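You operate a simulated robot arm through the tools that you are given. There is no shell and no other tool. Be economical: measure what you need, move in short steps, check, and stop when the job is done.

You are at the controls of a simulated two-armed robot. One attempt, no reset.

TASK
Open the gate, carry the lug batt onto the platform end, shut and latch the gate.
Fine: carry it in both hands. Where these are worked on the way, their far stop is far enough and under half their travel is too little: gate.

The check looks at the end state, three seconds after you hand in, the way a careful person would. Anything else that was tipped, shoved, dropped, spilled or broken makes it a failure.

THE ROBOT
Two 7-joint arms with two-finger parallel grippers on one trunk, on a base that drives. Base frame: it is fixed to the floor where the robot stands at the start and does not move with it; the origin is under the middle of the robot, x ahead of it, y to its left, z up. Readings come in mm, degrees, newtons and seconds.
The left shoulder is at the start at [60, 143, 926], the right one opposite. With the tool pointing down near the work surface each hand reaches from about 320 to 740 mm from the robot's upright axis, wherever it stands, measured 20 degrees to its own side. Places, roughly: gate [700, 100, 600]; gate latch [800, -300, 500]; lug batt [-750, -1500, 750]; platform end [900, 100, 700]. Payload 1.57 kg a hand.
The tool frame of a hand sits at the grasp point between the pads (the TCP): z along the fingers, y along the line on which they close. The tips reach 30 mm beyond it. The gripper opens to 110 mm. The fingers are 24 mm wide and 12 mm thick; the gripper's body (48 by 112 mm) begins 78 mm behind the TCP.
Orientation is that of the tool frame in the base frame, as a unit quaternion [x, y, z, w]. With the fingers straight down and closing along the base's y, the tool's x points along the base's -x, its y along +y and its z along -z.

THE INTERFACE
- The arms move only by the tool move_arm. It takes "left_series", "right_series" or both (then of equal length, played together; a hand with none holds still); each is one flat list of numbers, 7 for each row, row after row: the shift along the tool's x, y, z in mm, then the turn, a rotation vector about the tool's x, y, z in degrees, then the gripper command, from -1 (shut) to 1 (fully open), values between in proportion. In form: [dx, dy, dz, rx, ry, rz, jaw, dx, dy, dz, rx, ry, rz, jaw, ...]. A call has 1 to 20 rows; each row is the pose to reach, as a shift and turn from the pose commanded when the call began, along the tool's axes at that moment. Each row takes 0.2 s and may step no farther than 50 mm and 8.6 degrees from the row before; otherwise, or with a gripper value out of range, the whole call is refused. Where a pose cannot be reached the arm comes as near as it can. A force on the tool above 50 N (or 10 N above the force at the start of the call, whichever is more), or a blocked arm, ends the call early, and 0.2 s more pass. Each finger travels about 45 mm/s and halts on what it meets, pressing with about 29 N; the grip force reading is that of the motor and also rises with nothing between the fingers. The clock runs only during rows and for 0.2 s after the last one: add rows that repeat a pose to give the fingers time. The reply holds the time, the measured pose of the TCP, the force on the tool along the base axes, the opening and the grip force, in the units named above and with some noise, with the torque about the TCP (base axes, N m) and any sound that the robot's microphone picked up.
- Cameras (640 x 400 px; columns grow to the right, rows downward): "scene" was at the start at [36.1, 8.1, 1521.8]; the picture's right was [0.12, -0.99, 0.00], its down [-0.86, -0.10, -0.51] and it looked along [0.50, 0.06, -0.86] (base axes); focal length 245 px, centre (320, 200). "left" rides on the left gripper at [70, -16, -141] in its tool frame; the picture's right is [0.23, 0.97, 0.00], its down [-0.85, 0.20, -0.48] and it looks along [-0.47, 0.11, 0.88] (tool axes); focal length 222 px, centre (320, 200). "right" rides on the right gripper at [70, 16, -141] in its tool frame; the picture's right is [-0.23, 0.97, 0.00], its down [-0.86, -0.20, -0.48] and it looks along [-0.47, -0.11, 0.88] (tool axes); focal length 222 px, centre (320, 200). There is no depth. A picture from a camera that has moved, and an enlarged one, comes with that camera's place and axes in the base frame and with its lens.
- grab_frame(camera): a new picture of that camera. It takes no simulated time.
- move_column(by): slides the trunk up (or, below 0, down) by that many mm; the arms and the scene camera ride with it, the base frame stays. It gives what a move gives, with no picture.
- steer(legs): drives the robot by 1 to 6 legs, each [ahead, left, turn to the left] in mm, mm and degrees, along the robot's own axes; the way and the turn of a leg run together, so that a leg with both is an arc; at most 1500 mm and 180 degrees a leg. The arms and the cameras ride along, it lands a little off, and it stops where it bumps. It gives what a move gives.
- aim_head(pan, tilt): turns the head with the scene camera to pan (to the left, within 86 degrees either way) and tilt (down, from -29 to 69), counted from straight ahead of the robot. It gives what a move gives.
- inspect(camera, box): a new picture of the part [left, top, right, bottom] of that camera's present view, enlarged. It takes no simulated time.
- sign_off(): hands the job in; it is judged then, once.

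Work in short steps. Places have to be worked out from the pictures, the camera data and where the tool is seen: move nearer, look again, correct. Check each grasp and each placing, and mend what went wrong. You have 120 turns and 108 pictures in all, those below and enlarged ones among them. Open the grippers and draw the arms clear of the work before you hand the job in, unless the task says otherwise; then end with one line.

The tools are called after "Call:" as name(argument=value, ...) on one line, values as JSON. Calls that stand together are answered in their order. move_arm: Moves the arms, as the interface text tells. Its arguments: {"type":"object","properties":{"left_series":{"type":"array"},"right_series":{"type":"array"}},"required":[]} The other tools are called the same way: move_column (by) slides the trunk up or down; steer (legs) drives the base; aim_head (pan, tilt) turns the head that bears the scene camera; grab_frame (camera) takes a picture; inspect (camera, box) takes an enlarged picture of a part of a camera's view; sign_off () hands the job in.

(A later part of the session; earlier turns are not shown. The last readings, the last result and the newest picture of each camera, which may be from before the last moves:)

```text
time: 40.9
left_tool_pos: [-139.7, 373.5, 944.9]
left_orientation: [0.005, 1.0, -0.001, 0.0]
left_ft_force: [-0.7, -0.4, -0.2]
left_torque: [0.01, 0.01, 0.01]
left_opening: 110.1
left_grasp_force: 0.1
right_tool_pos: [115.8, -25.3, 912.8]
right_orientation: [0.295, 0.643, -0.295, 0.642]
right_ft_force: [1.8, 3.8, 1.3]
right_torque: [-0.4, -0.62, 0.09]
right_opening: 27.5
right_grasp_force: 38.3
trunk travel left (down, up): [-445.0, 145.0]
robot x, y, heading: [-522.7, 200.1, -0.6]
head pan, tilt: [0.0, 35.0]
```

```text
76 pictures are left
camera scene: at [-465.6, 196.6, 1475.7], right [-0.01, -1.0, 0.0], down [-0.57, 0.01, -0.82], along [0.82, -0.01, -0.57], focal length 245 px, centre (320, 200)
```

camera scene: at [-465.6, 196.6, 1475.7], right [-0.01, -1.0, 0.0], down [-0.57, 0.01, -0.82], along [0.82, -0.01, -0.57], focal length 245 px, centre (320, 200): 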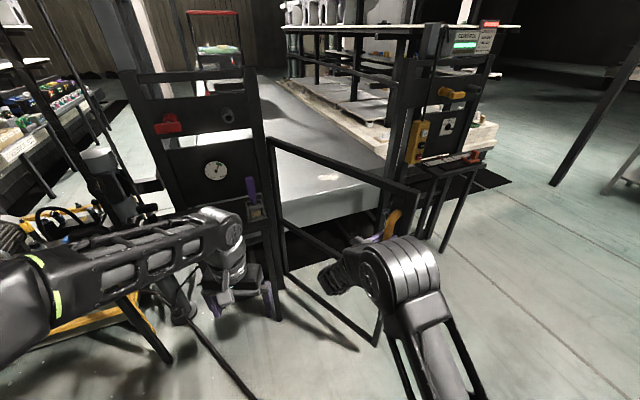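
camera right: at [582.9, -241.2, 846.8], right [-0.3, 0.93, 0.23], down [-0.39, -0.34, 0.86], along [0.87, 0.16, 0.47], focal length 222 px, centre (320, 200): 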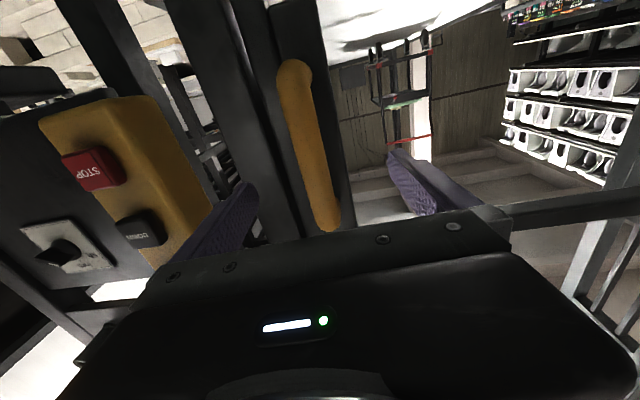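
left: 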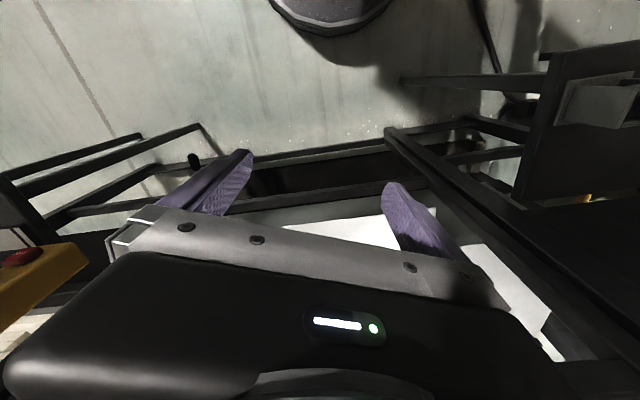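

The gate is 65° open with low forces, so I do two more steps.

Call:
steer(legs=[[-70, 87, 0]])

Call:
move_arm(right_series=[0, 0, 0, 5, 0, 0, -1, 0, 0, 0, 10, 0, 0, -1])

Call:
steer(legs=[[-54, 98, 0]])

Call:
move_arm(right_series=[0, 0, 0, 5, 0, 0, -1, 0, 0, 0, 10, 0, 0, -1])

Call:
grab_frame(camera="scene")

```text
time: 42.0
left_tool_pos: [-207.8, 459.5, 944.4]
left_orientation: [0.006, 1.0, 0.0, 0.0]
left_ft_force: [-0.2, -1.3, 1.1]
left_torque: [-0.03, -0.04, 0.01]
left_opening: 110.4
left_grasp_force: 0.0
right_tool_pos: [46.0, 59.1, 913.0]
right_orientation: [0.297, 0.642, -0.298, 0.64]
right_ft_force: [-10.9, -7.6, 1.4]
right_torque: [0.0, -0.29, -0.42]
right_opening: 27.8
right_grasp_force: 38.3
trunk travel left (down, up): [-445.0, 145.0]
robot x, y, heading: [-589.3, 283.8, -0.6]
head pan, tilt: [0.0, 35.0]
```

```text
time: 42.6
left_tool_pos: [-206.0, 459.6, 945.1]
left_orientation: [0.006, 1.0, 0.0, -0.001]
left_ft_force: [1.3, -0.6, 0.9]
left_torque: [-0.01, -0.02, -0.01]
left_opening: 110.1
left_grasp_force: 0.0
right_tool_pos: [47.2, 59.7, 913.8]
right_orientation: [0.351, 0.614, -0.353, 0.613]
right_ft_force: [1.0, 1.6, 3.9]
right_torque: [-0.55, -0.84, 0.08]
right_opening: 27.8
right_grasp_force: 37.7
trunk travel left (down, up): [-445.0, 145.0]
robot x, y, heading: [-587.8, 285.1, -0.6]
head pan, tilt: [0.0, 35.0]
```

```text
time: 43.9
left_tool_pos: [-261.0, 560.6, 945.1]
left_orientation: [0.007, 1.0, 0.001, 0.0]
left_ft_force: [-0.4, -0.4, -0.5]
left_torque: [-0.05, -0.01, 0.04]
left_opening: 110.3
left_grasp_force: 0.0
right_tool_pos: [-9.1, 156.7, 914.3]
right_orientation: [0.353, 0.613, -0.354, 0.612]
right_ft_force: [-16.5, -7.1, 2.7]
right_torque: [-0.35, -0.41, -0.46]
right_opening: 27.7
right_grasp_force: 37.8
trunk travel left (down, up): [-445.0, 145.0]
robot x, y, heading: [-644.7, 383.9, -0.8]
head pan, tilt: [0.0, 35.0]
```

```text
time: 44.5
left_tool_pos: [-260.1, 559.9, 945.2]
left_orientation: [0.006, 1.0, 0.0, 0.0]
left_ft_force: [0.7, 0.4, 0.2]
left_torque: [-0.04, 0.04, 0.02]
left_opening: 110.0
left_grasp_force: 0.0
right_tool_pos: [-7.5, 158.2, 913.0]
right_orientation: [0.405, 0.579, -0.407, 0.578]
right_ft_force: [-2.1, 0.1, 5.0]
right_torque: [-0.85, -0.78, 0.06]
right_opening: 27.9
right_grasp_force: 38.1
trunk travel left (down, up): [-445.0, 145.0]
robot x, y, heading: [-645.9, 385.8, -1.0]
head pan, tilt: [0.0, 35.0]
```

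```text
75 pictures are left
camera scene: at [-587.1, 384.4, 1475.7], right [-0.01, -1.0, 0.0], down [-0.57, 0.01, -0.82], along [0.82, -0.01, -0.57], focal length 245 px, centre (320, 200)
```

scene: 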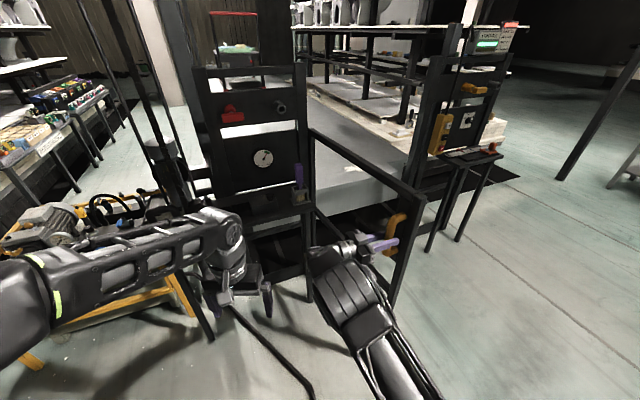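

The gate is 85° open. One more 10° step gives elbow clearance.

Call:
steer(legs=[[-35, 105, 0]])

Call:
move_arm(right_series=[0, 0, 0, 4, 0, 0, -1, 0, 0, 0, 8, 0, 0, -1])

Call:
steer(legs=[[-16, 107, 0]])

```text
time: 45.6
left_tool_pos: [-294.7, 662.7, 946.2]
left_orientation: [0.006, 1.0, 0.0, 0.002]
left_ft_force: [-0.1, -1.0, -0.2]
left_torque: [-0.03, 0.0, 0.0]
left_opening: 110.0
left_grasp_force: 0.0
right_tool_pos: [-44.6, 260.0, 913.6]
right_orientation: [0.407, 0.578, -0.409, 0.577]
right_ft_force: [-36.8, -9.2, -2.4]
right_torque: [-0.7, -0.64, -0.57]
right_opening: 27.8
right_grasp_force: 37.7
trunk travel left (down, up): [-445.0, 145.0]
robot x, y, heading: [-676.9, 488.8, -1.1]
head pan, tilt: [0.0, 35.0]
```

```text
time: 46.2
left_tool_pos: [-292.1, 662.7, 944.8]
left_orientation: [0.007, 1.0, 0.0, 0.001]
left_ft_force: [1.0, 0.3, 0.5]
left_torque: [-0.02, 0.02, 0.01]
left_opening: 109.9
left_grasp_force: 0.1
right_tool_pos: [-42.6, 259.2, 912.9]
right_orientation: [0.447, 0.547, -0.451, 0.546]
right_ft_force: [-9.8, -1.4, 3.6]
right_torque: [-0.94, -0.62, 0.07]
right_opening: 27.6
right_grasp_force: 38.4
trunk travel left (down, up): [-445.0, 145.0]
robot x, y, heading: [-676.2, 488.6, -1.0]
head pan, tilt: [0.0, 35.0]
```

```text
time: 47.4
left_tool_pos: [-306.2, 772.3, 944.0]
left_orientation: [0.006, 1.0, 0.0, 0.0]
left_ft_force: [0.1, 0.4, 0.0]
left_torque: [-0.05, 0.01, 0.01]
left_opening: 109.9
left_grasp_force: 0.1
right_tool_pos: [-54.6, 370.7, 911.8]
right_orientation: [0.445, 0.55, -0.449, 0.546]
right_ft_force: [0.9, 0.7, 0.6]
right_torque: [-0.04, 0.02, -0.01]
right_opening: 0.0
right_grasp_force: 20.6
trunk travel left (down, up): [-445.0, 145.0]
robot x, y, heading: [-692.5, 599.7, -0.6]
head pan, tilt: [0.0, 35.0]
```

The fingers slipped off on the last step, so the gate likely reached its stop near 95–100°. I look.

Call:
grab_frame(camera="scene")

```text
74 pictures are left
camera scene: at [-632.8, 597.4, 1475.6], right [-0.01, -1.0, 0.0], down [-0.57, 0.01, -0.82], along [0.82, -0.01, -0.57], focal length 245 px, centre (320, 200)
```

scene: 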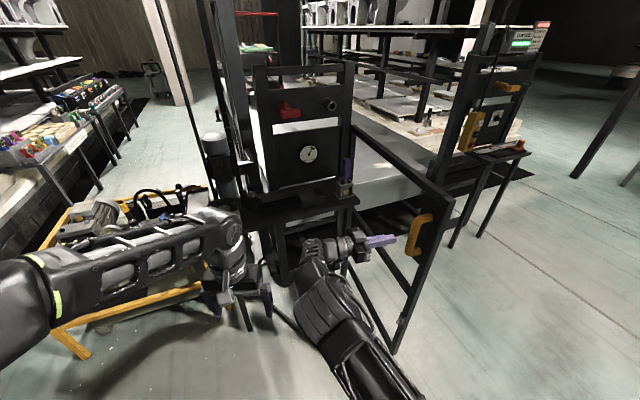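

The gate stands open at about 95–98°, with the hand clear of the handle. I back off and fold the right hand back to pointing down before travelling.

Call:
steer(legs=[[-200, 0, 0]])

Call:
move_arm(right_series=[0, 0, -10, -8, 0, 0, -1, 0, 0, -20, -16, 0, 0, -1, 0, 0, -20, -24, 0, 0, -1, 0, 0, -20, -32, 0, 0, -1, 0, 0, -20, -40, 0, 0, -1, 0, 0, -20, -48, 0, 0, -1, 0, 0, -20, -56, 0, 0, -1, 0, 0, -20, -64, 0, 0, -1, 0, 0, -20, -72, 0, 0, -1, 0, 0, -20, -77, 0, 0, -1])

Call:
move_arm(right_series=[-10, 0, -20, 0, 8, 0, 0, -20, 0, -40, 0, 16, 0, 0, -30, 0, -60, 0, 24, 0, 0, -40, 0, -80, 0, 32, 0, 0, -50, 0, -100, 0, 40, 0, 0, -60, 0, -120, 0, 48, 0, 0, -70, 0, -140, 0, 56, 0, 0, -80, 0, -160, 0, 64, 0, 0, -90, 0, -180, 0, 72, 0, 0, -100, 0, -200, 0, 80, 0, 0, -100, 0, -220, 0, 88, 0, 0, -100, 0, -240, 0, 90, 0, 0])

Call:
aim_head(pan=-80, tilt=25)

Call:
grab_frame(camera="scene")

```text
time: 49.0
left_tool_pos: [-506.9, 773.7, 944.0]
left_orientation: [0.005, 1.0, 0.001, 0.0]
left_ft_force: [-0.5, -0.4, 0.4]
left_torque: [0.0, -0.01, 0.02]
left_opening: 110.2
left_grasp_force: 0.0
right_tool_pos: [-254.7, 372.7, 913.0]
right_orientation: [0.444, 0.55, -0.447, 0.548]
right_ft_force: [-0.7, 0.5, 1.1]
right_torque: [0.01, 0.02, 0.0]
right_opening: 0.1
right_grasp_force: 21.7
trunk travel left (down, up): [-445.0, 145.0]
robot x, y, heading: [-887.2, 601.2, -0.4]
head pan, tilt: [0.0, 35.0]
```

```text
time: 51.2
left_tool_pos: [-506.0, 774.8, 945.6]
left_orientation: [0.005, 1.0, 0.0, 0.0]
left_ft_force: [0.5, 0.1, -0.2]
left_torque: [0.02, 0.01, 0.01]
left_opening: 110.1
left_grasp_force: 0.0
right_tool_pos: [-259.4, 393.4, 912.2]
right_orientation: [0.008, 0.71, -0.007, 0.704]
right_ft_force: [-0.8, -0.2, -0.7]
right_torque: [-0.04, 0.0, 0.04]
right_opening: 0.1
right_grasp_force: 21.2
trunk travel left (down, up): [-445.0, 145.0]
robot x, y, heading: [-884.9, 599.0, -0.5]
head pan, tilt: [0.0, 35.0]
```

```text
time: 53.8
left_tool_pos: [-506.0, 772.8, 944.5]
left_orientation: [0.005, 1.0, 0.0, 0.0]
left_ft_force: [-0.2, -1.7, 0.5]
left_torque: [-0.01, -0.01, 0.0]
left_opening: 109.9
left_grasp_force: 0.0
right_tool_pos: [-497.0, 397.7, 1013.2]
right_orientation: [0.011, 1.0, 0.001, -0.004]
right_ft_force: [0.2, 0.7, 0.4]
right_torque: [0.0, 0.02, -0.03]
right_opening: 54.8
right_grasp_force: 0.0
right hand out of reach, approached as far as the arm can: row 5
trunk travel left (down, up): [-445.0, 145.0]
robot x, y, heading: [-887.2, 599.4, -0.7]
head pan, tilt: [0.0, 35.0]
```

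```text
time: 55.4
left_tool_pos: [-504.9, 774.5, 944.6]
left_orientation: [0.005, 1.0, 0.0, 0.0]
left_ft_force: [-0.4, 0.9, -0.2]
left_torque: [-0.01, -0.04, 0.0]
left_opening: 109.7
left_grasp_force: 0.0
right_tool_pos: [-497.1, 397.8, 1012.7]
right_orientation: [0.01, 1.0, -0.001, -0.003]
right_ft_force: [-0.9, -0.2, 0.4]
right_torque: [-0.02, 0.01, 0.03]
right_opening: 55.2
right_grasp_force: 0.1
trunk travel left (down, up): [-445.0, 145.0]
robot x, y, heading: [-888.2, 598.9, -0.5]
head pan, tilt: [-80.0, 25.0]
```

```text
73 pictures are left
camera scene: at [-905.6, 508.7, 1491.4], right [-0.99, -0.16, 0.0], down [-0.07, 0.42, -0.91], along [0.15, -0.89, -0.42], focal length 245 px, centre (320, 200)
```

scene: 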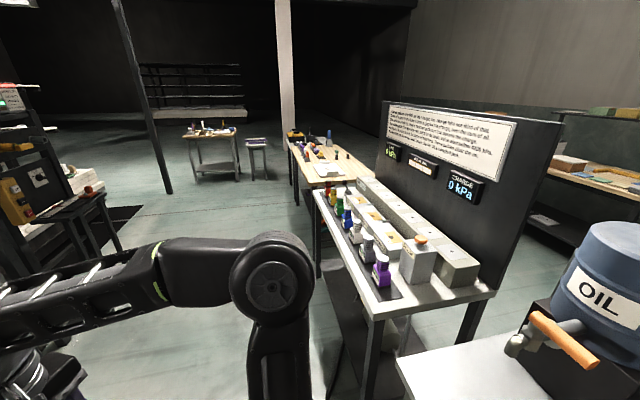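

The regulator bench runs from about (-1000, -200) to (-600, -1090), and the wooden table lies beyond it. I turn to face -y, swing out between the gate and the bench, and stop near the table's open long side.

Call:
steer(legs=[[0, 0, -90], [350, 330, 0], [900, 390, 0], [300, 0, -60]])

Call:
aim_head(pan=0, tilt=35)

Call:
grab_frame(camera="scene")

```text
time: 69.4
left_tool_pos: [-540.9, -1242.8, 943.8]
left_orientation: [0.965, 0.264, 0.0, 0.0]
left_ft_force: [-0.2, 0.7, -0.8]
left_torque: [-0.01, 0.01, -0.01]
left_opening: 110.1
left_grasp_force: 0.0
right_tool_pos: [-743.4, -924.6, 1013.6]
right_orientation: [0.966, 0.259, 0.004, -0.001]
right_ft_force: [-0.1, -0.1, -0.2]
right_torque: [0.03, 0.0, 0.03]
right_opening: 54.7
right_grasp_force: 0.1
trunk travel left (down, up): [-445.0, 145.0]
robot x, y, heading: [-307.0, -894.8, -149.5]
head pan, tilt: [-80.0, 25.0]
```

```text
time: 70.9
left_tool_pos: [-540.0, -1243.0, 943.6]
left_orientation: [0.965, 0.264, -0.001, 0.0]
left_ft_force: [0.2, 0.0, 0.5]
left_torque: [-0.02, -0.02, -0.02]
left_opening: 110.1
left_grasp_force: 0.0
right_tool_pos: [-742.2, -925.0, 1014.3]
right_orientation: [0.966, 0.259, 0.003, -0.001]
right_ft_force: [-0.6, -0.4, -0.6]
right_torque: [0.01, -0.01, -0.02]
right_opening: 54.9
right_grasp_force: 0.2
trunk travel left (down, up): [-445.0, 145.0]
robot x, y, heading: [-301.4, -897.7, -149.4]
head pan, tilt: [0.0, 35.0]
```

```text
72 pictures are left
camera scene: at [-352.9, -922.5, 1475.7], right [-0.51, 0.86, 0.0], down [0.49, 0.29, -0.82], along [-0.71, -0.42, -0.57], focal length 245 px, centre (320, 200)
```

scene: 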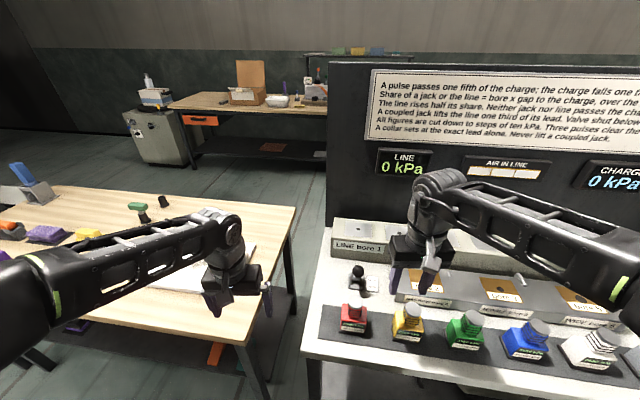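

The right arm hangs over the regulator bench, well above it. I slide left about 520 mm to face the wooden table squarely.

Call:
steer(legs=[[0, 520, -5]])

Call:
aim_head(pan=0, tilt=45)

Call:
grab_frame(camera="scene")

```text
time: 73.9
left_tool_pos: [-326.1, -1680.1, 944.1]
left_orientation: [0.976, 0.219, 0.001, 0.0]
left_ft_force: [-0.4, 0.0, -0.2]
left_torque: [0.01, 0.0, -0.01]
left_opening: 110.1
left_grasp_force: 0.1
right_tool_pos: [-499.7, -1344.1, 1013.7]
right_orientation: [0.977, 0.215, 0.003, -0.002]
right_ft_force: [1.6, -0.2, 1.3]
right_torque: [0.02, 0.03, 0.06]
right_opening: 55.0
right_grasp_force: 0.1
trunk travel left (down, up): [-445.0, 145.0]
robot x, y, heading: [-54.9, -1354.9, -154.6]
head pan, tilt: [0.0, 35.0]
```

```text
time: 74.6
left_tool_pos: [-326.5, -1679.6, 944.7]
left_orientation: [0.976, 0.22, 0.0, 0.0]
left_ft_force: [0.1, -0.5, 0.7]
left_torque: [-0.02, -0.03, 0.02]
left_opening: 110.2
left_grasp_force: 0.1
right_tool_pos: [-500.3, -1343.6, 1013.7]
right_orientation: [0.977, 0.215, 0.004, -0.001]
right_ft_force: [0.8, 0.5, 0.5]
right_torque: [0.0, -0.02, 0.01]
right_opening: 55.1
right_grasp_force: 0.1
trunk travel left (down, up): [-445.0, 145.0]
robot x, y, heading: [-58.6, -1355.2, -155.0]
head pan, tilt: [0.0, 45.0]
```

```text
71 pictures are left
camera scene: at [-105.7, -1374.5, 1460.9], right [-0.43, 0.9, 0.0], down [0.64, 0.3, -0.71], along [-0.64, -0.3, -0.71], focal length 245 px, centre (320, 200)
```

scene: 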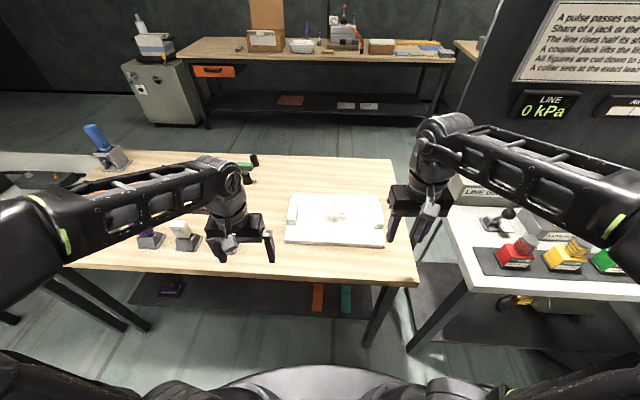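

The batt shows as a pale plate with lugs near its left and right ends. I enlarge it.

Call:
inspect(camera="scene", box=[260, 170, 420, 270])

```text
4.00 times, centred on (340, 220) of scene
camera zoom: at [-105.7, -1374.5, 1460.9], right [-0.43, 0.9, 0.0], down [0.64, 0.3, -0.71], along [-0.64, -0.3, -0.71], focal length 982 px, centre (240, 120)
```

zoom: 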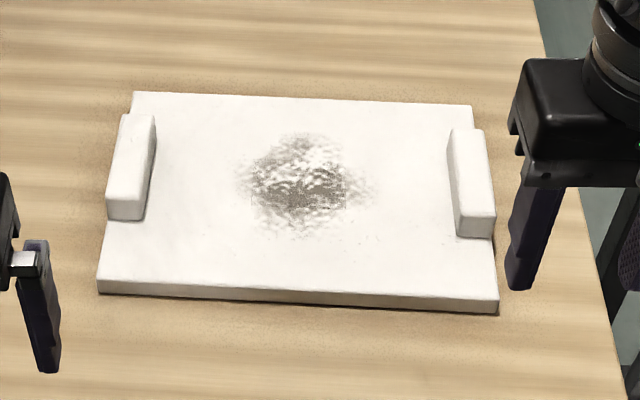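

The lugs are about 300 mm apart and the plate is turned about 4.6° relative to me. I turn by that amount and move slightly nearer, then recheck.

Call:
steer(legs=[[30, 0, -4.6]])

Call:
grab_frame(camera="scene")

Call:
grab_frame(camera="right")

Call:
grab_frame(camera="left")

```text
time: 75.5
left_tool_pos: [-380.6, -1668.6, 945.0]
left_orientation: [0.983, 0.182, -0.001, 0.0]
left_ft_force: [-0.6, 0.4, 0.2]
left_torque: [0.0, -0.01, -0.02]
left_opening: 110.1
left_grasp_force: 0.1
right_tool_pos: [-527.9, -1321.4, 1012.4]
right_orientation: [0.984, 0.177, 0.004, -0.001]
right_ft_force: [-0.6, 0.7, 1.0]
right_torque: [-0.02, -0.01, -0.01]
right_opening: 55.0
right_grasp_force: 0.1
trunk travel left (down, up): [-445.0, 145.0]
robot x, y, heading: [-87.2, -1367.0, -159.5]
head pan, tilt: [0.0, 45.0]
```

```text
69 pictures are left
camera scene: at [-136.4, -1382.8, 1460.8], right [-0.36, 0.93, 0.0], down [0.66, 0.25, -0.71], along [-0.66, -0.25, -0.71], focal length 245 px, centre (320, 200)
```

scene: 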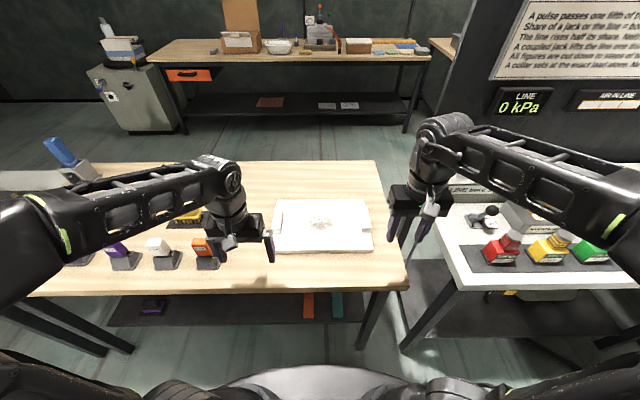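

```text
68 pictures are left
camera right: at [-458.1, -1313.1, 1155.0], right [0.12, -0.99, 0.0], down [-0.87, -0.11, 0.47], along [-0.47, -0.06, -0.88], focal length 222 px, centre (320, 200)
```

right: 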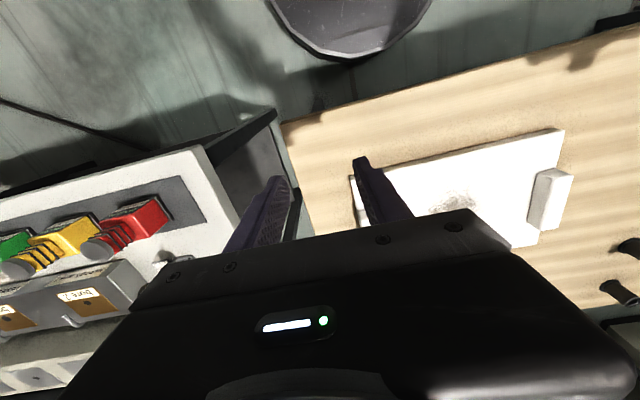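

```text
67 pictures are left
camera left: at [-320.3, -1629.1, 1085.9], right [0.56, -0.83, 0.0], down [-0.73, -0.49, 0.48], along [-0.4, -0.27, -0.88], focal length 222 px, centre (320, 200)
```

left: 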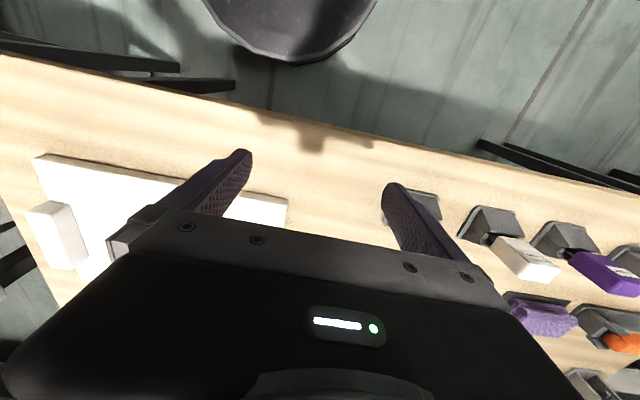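

Each wrist camera sees the opposite lug, so I enlarge the scene view to triangulate.

Call:
inspect(camera="scene", box=[255, 180, 385, 262])

Call:
inspect(camera="right", box=[480, 120, 640, 260])

Call:
inspect(camera="left", box=[0, 130, 160, 290])

```text
4.88 times, centred on (320, 221) of scene
camera zoom: at [-136.4, -1382.8, 1460.8], right [-0.36, 0.93, 0.0], down [0.66, 0.25, -0.71], along [-0.66, -0.25, -0.71], focal length 1197 px, centre (320, 98)
```

zoom: 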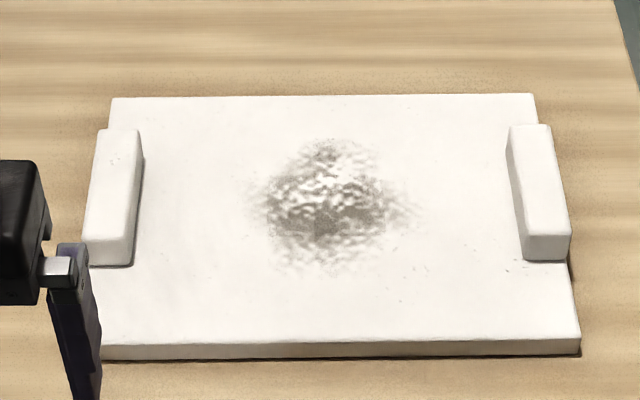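

```text
2.86 times, centred on (560, 190) of right
camera zoom: at [-458.1, -1313.1, 1155.0], right [0.12, -0.99, 0.0], down [-0.87, -0.11, 0.47], along [-0.47, -0.06, -0.88], focal length 635 px, centre (-366, 229)
```

zoom: 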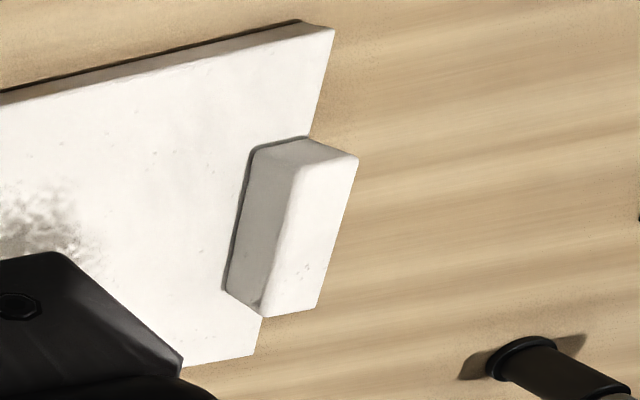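

```text
2.50 times, centred on (80, 210) of left
camera zoom: at [-320.3, -1629.1, 1085.9], right [0.56, -0.83, 0.0], down [-0.73, -0.49, 0.48], along [-0.4, -0.27, -0.88], focal length 555 px, centre (920, 175)
```

zoom: 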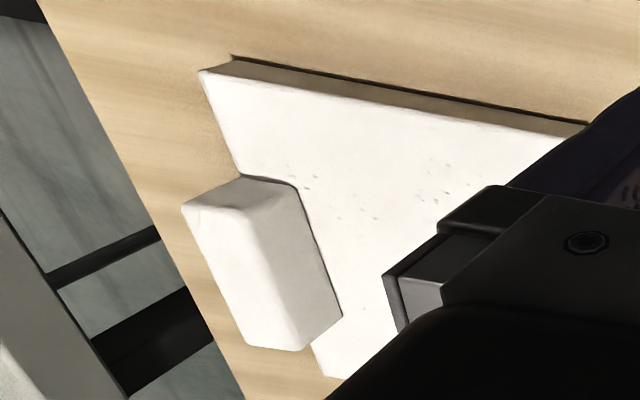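

Triangulation gives a lug top at z≈857 and a plate top at about 824. In the robot frame the left lug centre is about (575, +132) and the right about (581, -148), each about 30 mm wide. I move both hands above the lugs first.

Call:
move_arm(left_series=[-40, -10, 0, 0, 0, 0, 0.3, -80, -20, 0, 0, 0, 0, 0.3, -120, -30, 0, 0, 0, 0, 0.3, -160, -40, 0, 0, 0, 0, 0.3, -195, -48, 20, 0, 0, 0, 0.3], right_series=[-35, 10, 20, 0, 0, 0, 0.3, -70, 20, 40, 0, 0, 0, 0.3, -105, 30, 60, 0, 0, 0, 0.3, -145, 40, 75, 0, 0, 0, 0.3, -184, 49, 90, 0, 0, 0, 0.3])

Call:
grab_frame(camera="right")

Call:
grab_frame(camera="left")

Call:
inspect(camera="scene", box=[240, 140, 400, 270])

```text
time: 76.7
left_tool_pos: [-581.0, -1694.0, 921.5]
left_orientation: [0.983, 0.181, 0.001, 0.001]
left_ft_force: [0.2, 0.0, -0.5]
left_torque: [0.01, -0.05, -0.02]
left_opening: 71.3
left_grasp_force: 0.1
right_tool_pos: [-683.6, -1431.1, 922.1]
right_orientation: [0.984, 0.176, 0.005, 0.0]
right_ft_force: [0.4, -0.4, 0.1]
right_torque: [-0.03, -0.01, 0.01]
right_opening: 71.5
right_grasp_force: 0.1
trunk travel left (down, up): [-445.0, 145.0]
robot x, y, heading: [-82.1, -1361.0, -159.4]
head pan, tilt: [0.0, 45.0]
```

```text
63 pictures are left
camera right: at [-615.0, -1423.1, 1064.2], right [0.12, -0.99, 0.0], down [-0.88, -0.11, 0.47], along [-0.47, -0.06, -0.88], focal length 222 px, centre (320, 200)
```

right: 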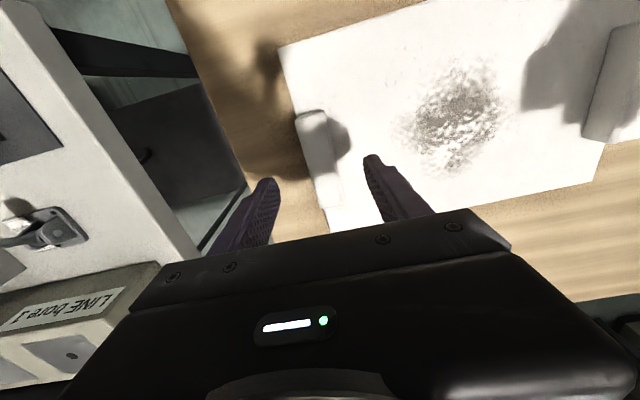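

```text
62 pictures are left
camera left: at [-520.4, -1653.5, 1063.9], right [0.56, -0.83, 0.0], down [-0.73, -0.49, 0.48], along [-0.39, -0.27, -0.88], focal length 222 px, centre (320, 200)
```

left: 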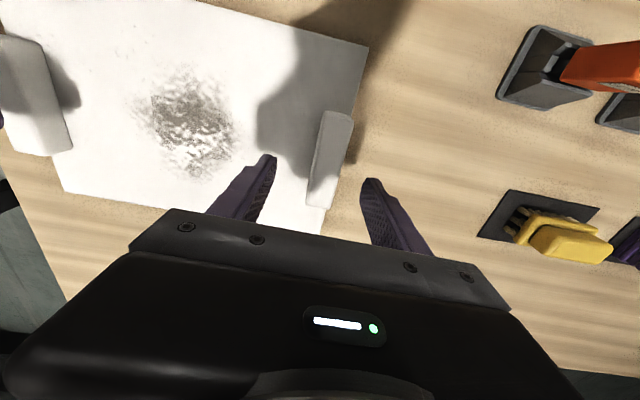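

```text
3.08 times, centred on (320, 205) of scene
camera zoom: at [-137.1, -1383.1, 1460.7], right [-0.36, 0.93, 0.0], down [0.66, 0.25, -0.71], along [-0.66, -0.25, -0.71], focal length 755 px, centre (320, 185)
```

zoom: 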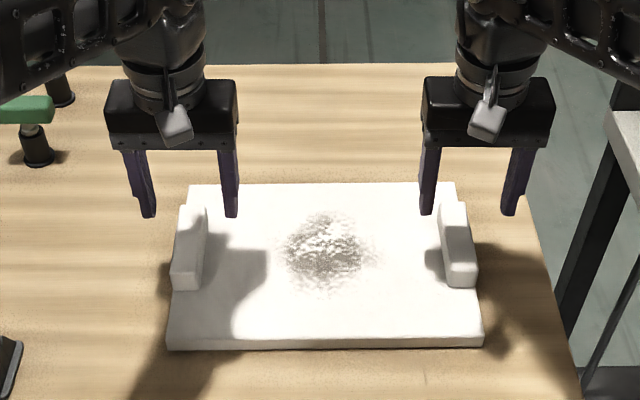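

Both hands are centred within about 10 mm. I descend 60 mm with small sideways corrections, then close.

Call:
move_arm(left_series=[0, 5, 20, 0, 0, 0, 0.3, 0, 5, 40, 0, 0, 0, 0.3, 0, 5, 52, 0, 0, 0, 0.3, 0, 5, 60, 0, 0, 0, 0.3, 0, 5, 60, 0, 0, 0, 0.3], right_series=[0, 4, 20, 0, 0, 0, 0.3, 0, 4, 40, 0, 0, 0, 0.3, 0, 4, 52, 0, 0, 0, 0.3, 0, 4, 60, 0, 0, 0, 0.3, 0, 4, 60, 0, 0, 0, 0.3])

Call:
inspect(camera="scene", box=[240, 150, 400, 270])

```text
time: 77.9
left_tool_pos: [-576.9, -1697.7, 862.1]
left_orientation: [0.983, 0.181, 0.001, 0.001]
left_ft_force: [0.9, -0.6, -0.5]
left_torque: [0.02, 0.0, 0.02]
left_opening: 71.4
left_grasp_force: 0.1
right_tool_pos: [-679.2, -1434.5, 862.6]
right_orientation: [0.984, 0.176, 0.003, 0.0]
right_ft_force: [-0.2, 0.7, 0.4]
right_torque: [0.0, 0.02, 0.0]
right_opening: 71.6
right_grasp_force: 0.0
trunk travel left (down, up): [-445.0, 145.0]
robot x, y, heading: [-86.3, -1364.0, -159.0]
head pan, tilt: [0.0, 45.0]
```

```text
3.33 times, centred on (320, 210) of scene
camera zoom: at [-135.2, -1382.6, 1460.8], right [-0.36, 0.93, 0.0], down [0.66, 0.25, -0.71], along [-0.66, -0.25, -0.71], focal length 818 px, centre (320, 167)
```

zoom: 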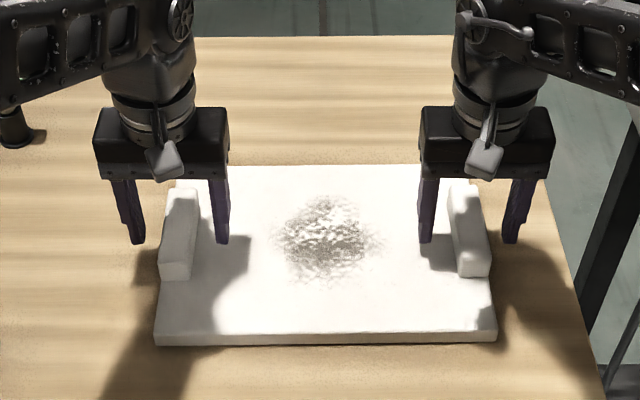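

The fingers straddle both lugs with no contact. I go 6 mm lower and then close.

Call:
move_arm(left_series=[0, 0, 3, 0, 0, 0, 0.3, 0, 0, 6, 0, 0, 0, 0.3], right_series=[0, 0, 3, 0, 0, 0, 0.3, 0, 0, 6, 0, 0, 0, 0.3])

Call:
move_arm(left_series=[0, 0, 0, 0, 0, 0, -0.2, 0, 0, 0, 0, 0, 0, -0.5, 0, 0, 0, 0, 0, 0, -1, 0, 0, 0, 0, 0, 0, -1, 0, 0, 0, 0, 0, 0, -1], right_series=[0, 0, 0, 0, 0, 0, -0.2, 0, 0, 0, 0, 0, 0, -0.5, 0, 0, 0, 0, 0, 0, -1, 0, 0, 0, 0, 0, 0, -1, 0, 0, 0, 0, 0, 0, -1])

Call:
inspect(camera="scene", box=[240, 150, 400, 270])

```text
time: 78.5
left_tool_pos: [-578.5, -1700.0, 857.5]
left_orientation: [0.983, 0.181, 0.0, 0.0]
left_ft_force: [0.3, 0.1, -0.2]
left_torque: [0.04, 0.01, 0.03]
left_opening: 71.9
left_grasp_force: 0.1
right_tool_pos: [-679.3, -1434.0, 855.6]
right_orientation: [0.984, 0.176, 0.003, -0.001]
right_ft_force: [0.0, 0.0, -0.7]
right_torque: [0.01, 0.03, -0.03]
right_opening: 71.7
right_grasp_force: 0.0
trunk travel left (down, up): [-445.0, 145.0]
robot x, y, heading: [-87.8, -1362.8, -159.3]
head pan, tilt: [0.0, 45.0]
```

```text
time: 79.7
left_tool_pos: [-576.6, -1701.7, 856.6]
left_orientation: [0.983, 0.184, 0.0, 0.002]
left_ft_force: [7.2, -21.3, -0.8]
left_torque: [-0.04, -0.12, 0.59]
left_opening: 29.7
left_grasp_force: 29.0
right_tool_pos: [-680.7, -1431.3, 856.8]
right_orientation: [0.985, 0.175, 0.003, -0.003]
right_ft_force: [-8.1, 25.7, 1.9]
right_torque: [0.21, -0.1, 0.62]
right_opening: 30.2
right_grasp_force: 29.3
trunk travel left (down, up): [-445.0, 145.0]
robot x, y, heading: [-82.4, -1362.7, -159.2]
head pan, tilt: [0.0, 45.0]
```

```text
3.33 times, centred on (320, 210) of scene
camera zoom: at [-135.0, -1382.1, 1460.9], right [-0.36, 0.93, 0.0], down [0.66, 0.25, -0.71], along [-0.66, -0.25, -0.71], focal length 818 px, centre (320, 167)
```

zoom: 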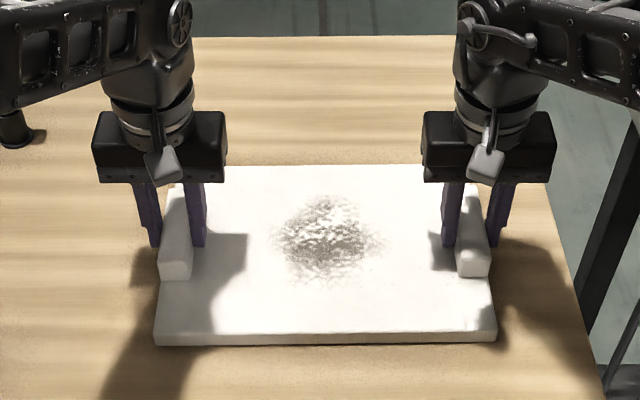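

Both lugs are gripped at about 30 mm, and the hands are loaded outward by about 25 N. I relax that by 2.5 mm each and lift with the trunk.

Call:
move_arm(left_series=[0, 2.5, 0, 0, 0, 0, -1, 0, 2.5, 0, 0, 0, 0, -1], right_series=[0, -2.5, 0, 0, 0, 0, -1, 0, -2.5, 0, 0, 0, 0, -1])

Call:
move_column(by=60)

Call:
inspect(camera="scene", box=[220, 150, 420, 290])

```text
time: 80.3
left_tool_pos: [-577.1, -1703.8, 857.9]
left_orientation: [0.983, 0.182, 0.0, 0.001]
left_ft_force: [2.2, -18.8, -0.4]
left_torque: [-0.2, 0.13, 0.81]
left_opening: 29.7
left_grasp_force: 29.2
right_tool_pos: [-679.7, -1431.2, 856.7]
right_orientation: [0.984, 0.176, 0.003, -0.003]
right_ft_force: [-3.1, 24.2, 10.9]
right_torque: [0.35, -0.1, 0.64]
right_opening: 30.4
right_grasp_force: 29.3
trunk travel left (down, up): [-445.0, 145.0]
robot x, y, heading: [-85.3, -1368.4, -159.2]
head pan, tilt: [0.0, 45.0]
```

```text
time: 81.3
left_tool_pos: [-577.7, -1700.3, 918.2]
left_orientation: [0.984, 0.181, -0.001, 0.0]
left_ft_force: [0.4, -0.7, -0.3]
left_torque: [0.01, -0.02, 0.01]
left_opening: 0.2
left_grasp_force: 21.9
right_tool_pos: [-680.7, -1432.1, 916.9]
right_orientation: [0.984, 0.177, 0.002, 0.0]
right_ft_force: [-1.0, -0.6, -0.8]
right_torque: [0.0, -0.02, 0.03]
right_opening: 0.0
right_grasp_force: 21.2
trunk travel left (down, up): [-505.0, 85.0]
robot x, y, heading: [-87.1, -1364.7, -159.1]
head pan, tilt: [0.0, 45.0]
```

```text
2.86 times, centred on (320, 220) of scene
camera zoom: at [-135.3, -1382.7, 1520.9], right [-0.36, 0.93, 0.0], down [0.66, 0.25, -0.71], along [-0.66, -0.25, -0.71], focal length 701 px, centre (320, 143)
```

zoom: 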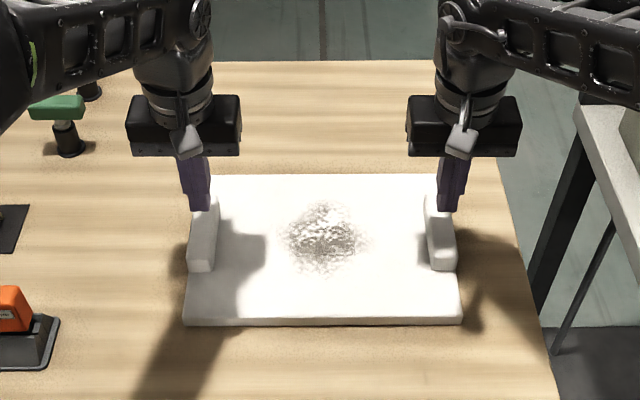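

The batt slipped out because the outward load meant the pads squeezed unevenly, and the overlap may have been shallow. It sits undisturbed, so I reopen, spread the hands 2.5 mm each and go back down deeper.

Call:
move_arm(left_series=[0, 2.5, 0, 0, 0, 0, 0, 0, 2.5, 0, 0, 0, 0, 0.3, 0, 2.5, 0, 0, 0, 0, 0.3, 0, 2.5, 0, 0, 0, 0, 0.3], right_series=[0, -2.5, 0, 0, 0, 0, 0, 0, -2.5, 0, 0, 0, 0, 0.3, 0, -2.5, 0, 0, 0, 0, 0.3, 0, -2.5, 0, 0, 0, 0, 0.3])

Call:
move_column(by=-60)

Call:
move_arm(left_series=[0, 0, 3, 0, 0, 0, 0.3, 0, 0, 6, 0, 0, 0, 0.3], right_series=[0, 0, 3, 0, 0, 0, 0.3, 0, 0, 6, 0, 0, 0, 0.3])

Call:
inspect(camera="left", box=[200, 80, 440, 260])

```text
time: 82.3
left_tool_pos: [-575.2, -1704.1, 919.1]
left_orientation: [0.983, 0.182, 0.0, 0.0]
left_ft_force: [1.0, -0.4, 0.0]
left_torque: [-0.03, -0.04, -0.04]
left_opening: 71.4
left_grasp_force: 0.0
right_tool_pos: [-681.5, -1430.1, 916.4]
right_orientation: [0.984, 0.177, 0.004, 0.0]
right_ft_force: [-0.2, -0.2, -0.1]
right_torque: [-0.03, 0.02, 0.02]
right_opening: 71.6
right_grasp_force: 0.2
trunk travel left (down, up): [-505.0, 85.0]
robot x, y, heading: [-86.0, -1364.5, -159.3]
head pan, tilt: [0.0, 45.0]
```

```text
time: 83.3
left_tool_pos: [-577.4, -1701.8, 858.8]
left_orientation: [0.984, 0.18, 0.001, 0.0]
left_ft_force: [0.2, -1.5, 0.1]
left_torque: [-0.06, -0.01, 0.0]
left_opening: 71.6
left_grasp_force: 0.0
right_tool_pos: [-681.4, -1429.7, 856.2]
right_orientation: [0.984, 0.177, 0.003, -0.001]
right_ft_force: [-0.3, 0.6, -0.9]
right_torque: [0.01, -0.03, -0.02]
right_opening: 71.5
right_grasp_force: 0.0
trunk travel left (down, up): [-445.0, 145.0]
robot x, y, heading: [-84.8, -1362.8, -158.9]
head pan, tilt: [0.0, 45.0]
```

```text
time: 83.9
left_tool_pos: [-577.1, -1704.5, 851.9]
left_orientation: [0.984, 0.181, 0.0, 0.001]
left_ft_force: [0.5, 0.4, -1.1]
left_torque: [0.02, 0.01, 0.0]
left_opening: 71.4
left_grasp_force: 0.1
right_tool_pos: [-681.5, -1429.0, 851.2]
right_orientation: [0.984, 0.176, 0.003, 0.001]
right_ft_force: [-0.1, -0.9, 0.2]
right_torque: [-0.01, -0.01, 0.03]
right_opening: 71.7
right_grasp_force: 0.0
trunk travel left (down, up): [-445.0, 145.0]
robot x, y, heading: [-86.4, -1361.0, -159.6]
head pan, tilt: [0.0, 45.0]
```

```text
2.22 times, centred on (320, 170) of left
camera zoom: at [-516.3, -1663.8, 993.4], right [0.56, -0.83, 0.0], down [-0.73, -0.49, 0.48], along [-0.4, -0.27, -0.88], focal length 494 px, centre (320, 267)
```

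zoom: 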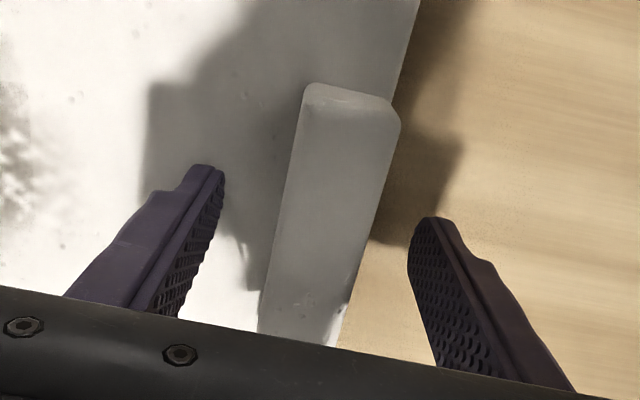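

No plate contact yet at tip z≈821. I creep lower in small calls, watching the force.

Call:
move_arm(left_series=[0, 0, 2, 0, 0, 0, 0.3, 0, 0, 4, 0, 0, 0, 0.3], right_series=[0, 0, 2, 0, 0, 0, 0.3, 0, 0, 4, 0, 0, 0, 0.3])

Call:
move_arm(left_series=[0, 0, 2, 0, 0, 0, 0.3, 0, 0, 4, 0, 0, 0, 0.3], right_series=[0, 0, 2, 0, 0, 0, 0.3, 0, 0, 4, 0, 0, 0, 0.3])

Call:
inspect(camera="scene", box=[250, 180, 330, 250])

```text
time: 84.5
left_tool_pos: [-575.4, -1703.5, 851.0]
left_orientation: [0.983, 0.181, -0.002, 0.0]
left_ft_force: [-0.9, -0.7, 5.5]
left_torque: [0.17, 0.02, 0.06]
left_opening: 71.6
left_grasp_force: 0.0
right_tool_pos: [-680.0, -1430.9, 850.1]
right_orientation: [0.984, 0.177, 0.0, 0.0]
right_ft_force: [-1.0, 0.6, 23.4]
right_torque: [-0.83, -0.39, 0.17]
right_opening: 70.5
right_grasp_force: 0.0
trunk travel left (down, up): [-445.0, 145.0]
robot x, y, heading: [-86.3, -1361.7, -159.3]
head pan, tilt: [0.0, 45.0]
```

```text
time: 85.2
left_tool_pos: [-574.9, -1702.8, 849.1]
left_orientation: [0.983, 0.182, -0.007, 0.0]
left_ft_force: [5.8, 0.5, 17.1]
left_torque: [0.66, -0.12, -0.31]
left_opening: 69.4
left_grasp_force: 0.1
right_tool_pos: [-680.1, -1430.9, 849.4]
right_orientation: [0.984, 0.176, -0.004, 0.002]
right_ft_force: [6.1, 6.0, 18.9]
right_torque: [-0.41, -0.58, 0.33]
right_opening: 69.0
right_grasp_force: 0.0
trunk travel left (down, up): [-445.0, 145.0]
robot x, y, heading: [-89.6, -1364.6, -158.7]
head pan, tilt: [0.0, 45.0]
stopped in row 2 (right hand): the force on the tool passed its limit at 51 N (the readings are from after the stop); the commanded pose is now the measured one
```

```text
5.71 times, centred on (290, 215) of scene
camera zoom: at [-130.4, -1380.6, 1460.6], right [-0.36, 0.93, 0.0], down [0.66, 0.25, -0.71], along [-0.66, -0.25, -0.7], focal length 1402 px, centre (491, 114)
```

zoom: 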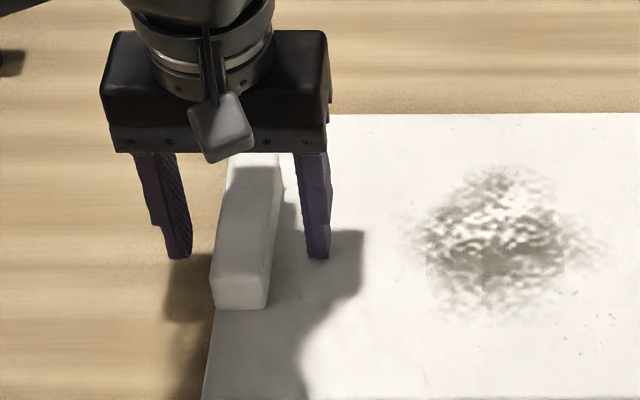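

Plate contact came at TCP z≈850.5. I raise 1.5 mm, close, and read the lateral forces before lifting.

Call:
move_arm(left_series=[0, 0, -2, 0, 0, 0, 0.3, 0, 0, -2, 0, 0, 0, -0.1, 0, 0, -2, 0, 0, 0, -0.4, 0, 0, -2, 0, 0, 0, -1, 0, 0, -2, 0, 0, 0, -1, 0, 0, -2, 0, 0, 0, -1], right_series=[0, 0, -2, 0, 0, 0, 0.3, 0, 0, -2, 0, 0, 0, -0.1, 0, 0, -2, 0, 0, 0, -0.4, 0, 0, -2, 0, 0, 0, -1, 0, 0, -2, 0, 0, 0, -1, 0, 0, -2, 0, 0, 0, -1])

```text
time: 86.7
left_tool_pos: [-577.0, -1705.5, 850.1]
left_orientation: [0.983, 0.182, -0.005, 0.001]
left_ft_force: [-1.2, 3.7, 19.5]
left_torque: [-0.1, -0.23, 0.47]
left_opening: 30.0
left_grasp_force: 29.0
right_tool_pos: [-681.0, -1433.4, 850.5]
right_orientation: [0.984, 0.177, -0.003, 0.003]
right_ft_force: [1.6, -14.2, 13.1]
right_torque: [-0.09, 0.08, 0.46]
right_opening: 30.6
right_grasp_force: 29.1
trunk travel left (down, up): [-445.0, 145.0]
robot x, y, heading: [-82.4, -1362.5, -159.1]
head pan, tilt: [0.0, 45.0]
```

The lateral load is now much smaller. I lift slowly with the arms: 5 mm first, then more.

Call:
move_arm(left_series=[0, -1, -2, 0, 0, 0, -1, 0, -1, -4, 0, 0, 0, -1, 0, -1, -7, 0, 0, 0, -1, 0, -1, -10, 0, 0, 0, -1], right_series=[0, 0, -2, 0, 0, 0, -1, 0, 0, -4, 0, 0, 0, -1, 0, 0, -7, 0, 0, 0, -1, 0, 0, -10, 0, 0, 0, -1])

Call:
inspect(camera="scene", box=[240, 150, 400, 270])

```text
time: 87.7
left_tool_pos: [-578.5, -1701.6, 857.4]
left_orientation: [0.984, 0.181, -0.002, 0.0]
left_ft_force: [-9.4, 9.0, -12.7]
left_torque: [-0.79, 0.17, 0.53]
left_opening: 30.0
left_grasp_force: 29.4
right_tool_pos: [-682.0, -1432.1, 856.6]
right_orientation: [0.984, 0.176, 0.001, 0.001]
right_ft_force: [9.6, -8.7, -4.9]
right_torque: [-0.21, -0.66, 0.99]
right_opening: 29.9
right_grasp_force: 29.3
trunk travel left (down, up): [-445.0, 145.0]
robot x, y, heading: [-86.5, -1362.2, -159.2]
head pan, tilt: [0.0, 45.0]
```

```text
3.33 times, centred on (320, 210) of scene
camera zoom: at [-136.9, -1383.1, 1460.5], right [-0.36, 0.93, 0.0], down [0.66, 0.25, -0.71], along [-0.66, -0.25, -0.71], focal length 818 px, centre (320, 167)
```

zoom: 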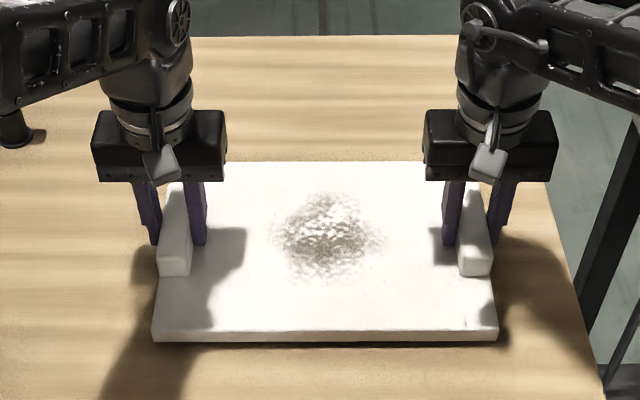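

The plate is lifting: a shadow shows under the edge, and the load is about 18 N. I raise another 25 mm.

Call:
move_arm(left_series=[0, 0, -4, 0, 0, 0, -1, 0, 0, -8, 0, 0, 0, -1, 0, 0, -13, 0, 0, 0, -1, 0, 0, -19, 0, 0, 0, -1, 0, 0, -25, 0, 0, 0, -1], right_series=[0, 0, -4, 0, 0, 0, -1, 0, 0, -8, 0, 0, 0, -1, 0, 0, -13, 0, 0, 0, -1, 0, 0, -19, 0, 0, 0, -1, 0, 0, -25, 0, 0, 0, -1])

Call:
inspect(camera="scene", box=[240, 150, 400, 270])

```text
time: 88.8
left_tool_pos: [-579.2, -1702.6, 883.0]
left_orientation: [0.983, 0.182, -0.003, -0.001]
left_ft_force: [-9.7, 9.0, -7.6]
left_torque: [0.12, -0.08, 0.83]
left_opening: 29.9
left_grasp_force: 28.5
right_tool_pos: [-682.8, -1432.1, 883.6]
right_orientation: [0.984, 0.175, -0.001, 0.0]
right_ft_force: [9.2, -9.4, -10.7]
right_torque: [0.18, 0.12, 0.82]
right_opening: 30.2
right_grasp_force: 29.2
trunk travel left (down, up): [-445.0, 145.0]
robot x, y, heading: [-87.0, -1368.1, -159.1]
head pan, tilt: [0.0, 45.0]
```

```text
3.33 times, centred on (320, 210) of scene
camera zoom: at [-136.8, -1383.3, 1460.7], right [-0.36, 0.93, 0.0], down [0.66, 0.25, -0.71], along [-0.66, -0.25, -0.71], focal length 818 px, centre (320, 167)
```

zoom: 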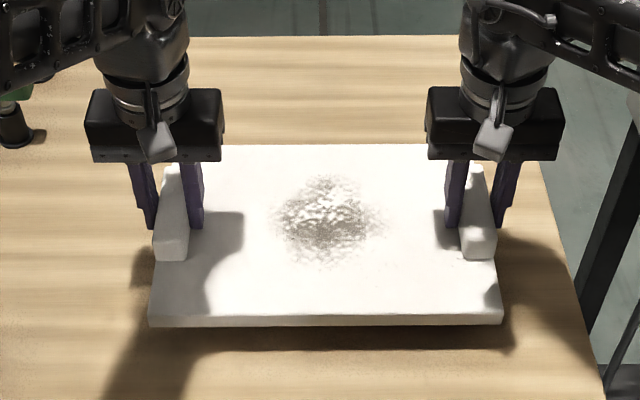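

The batt is lifted level at about 1.9 kg. I raise the trunk 40 mm and back away a little to test the grip while moving.

Call:
move_column(by=40)

Call:
steer(legs=[[-150, 0, 0]])

Call:
grab_frame(camera="scene")

```text
time: 89.7
left_tool_pos: [-578.6, -1702.3, 922.3]
left_orientation: [0.983, 0.181, -0.003, 0.0]
left_ft_force: [-9.8, 9.7, -6.8]
left_torque: [0.1, 0.25, 0.77]
left_opening: 30.1
left_grasp_force: 29.1
right_tool_pos: [-682.9, -1432.4, 922.6]
right_orientation: [0.984, 0.176, -0.001, 0.0]
right_ft_force: [9.0, -9.7, -11.1]
right_torque: [0.33, -0.17, 0.76]
right_opening: 30.3
right_grasp_force: 28.5
trunk travel left (down, up): [-485.0, 105.0]
robot x, y, heading: [-87.1, -1363.6, -159.3]
head pan, tilt: [0.0, 45.0]
```

```text
time: 91.0
left_tool_pos: [-437.7, -1650.6, 923.9]
left_orientation: [0.983, 0.183, -0.004, -0.001]
left_ft_force: [-9.0, 9.1, -8.0]
left_torque: [0.07, 0.36, 0.7]
left_opening: 29.7
left_grasp_force: 28.8
right_tool_pos: [-543.2, -1379.7, 923.8]
right_orientation: [0.984, 0.177, -0.002, 0.001]
right_ft_force: [8.8, -9.3, -10.4]
right_torque: [0.38, -0.23, 0.75]
right_opening: 30.2
right_grasp_force: 29.2
trunk travel left (down, up): [-485.0, 105.0]
robot x, y, heading: [49.0, -1308.5, -159.1]
head pan, tilt: [0.0, 45.0]
```

```text
53 pictures are left
camera scene: at [4.4, -1329.4, 1500.8], right [-0.36, 0.93, 0.0], down [0.66, 0.25, -0.71], along [-0.66, -0.25, -0.71], focal length 245 px, centre (320, 200)
```

scene: 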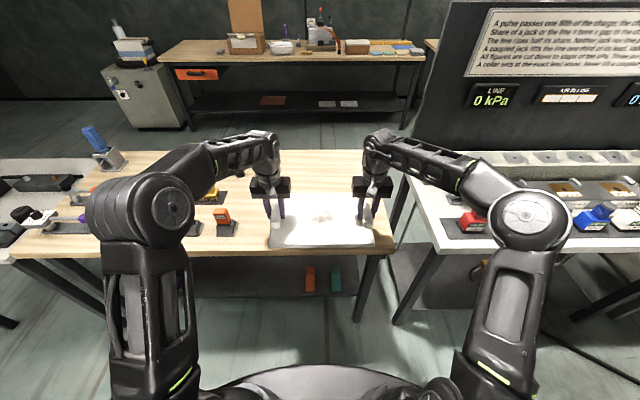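

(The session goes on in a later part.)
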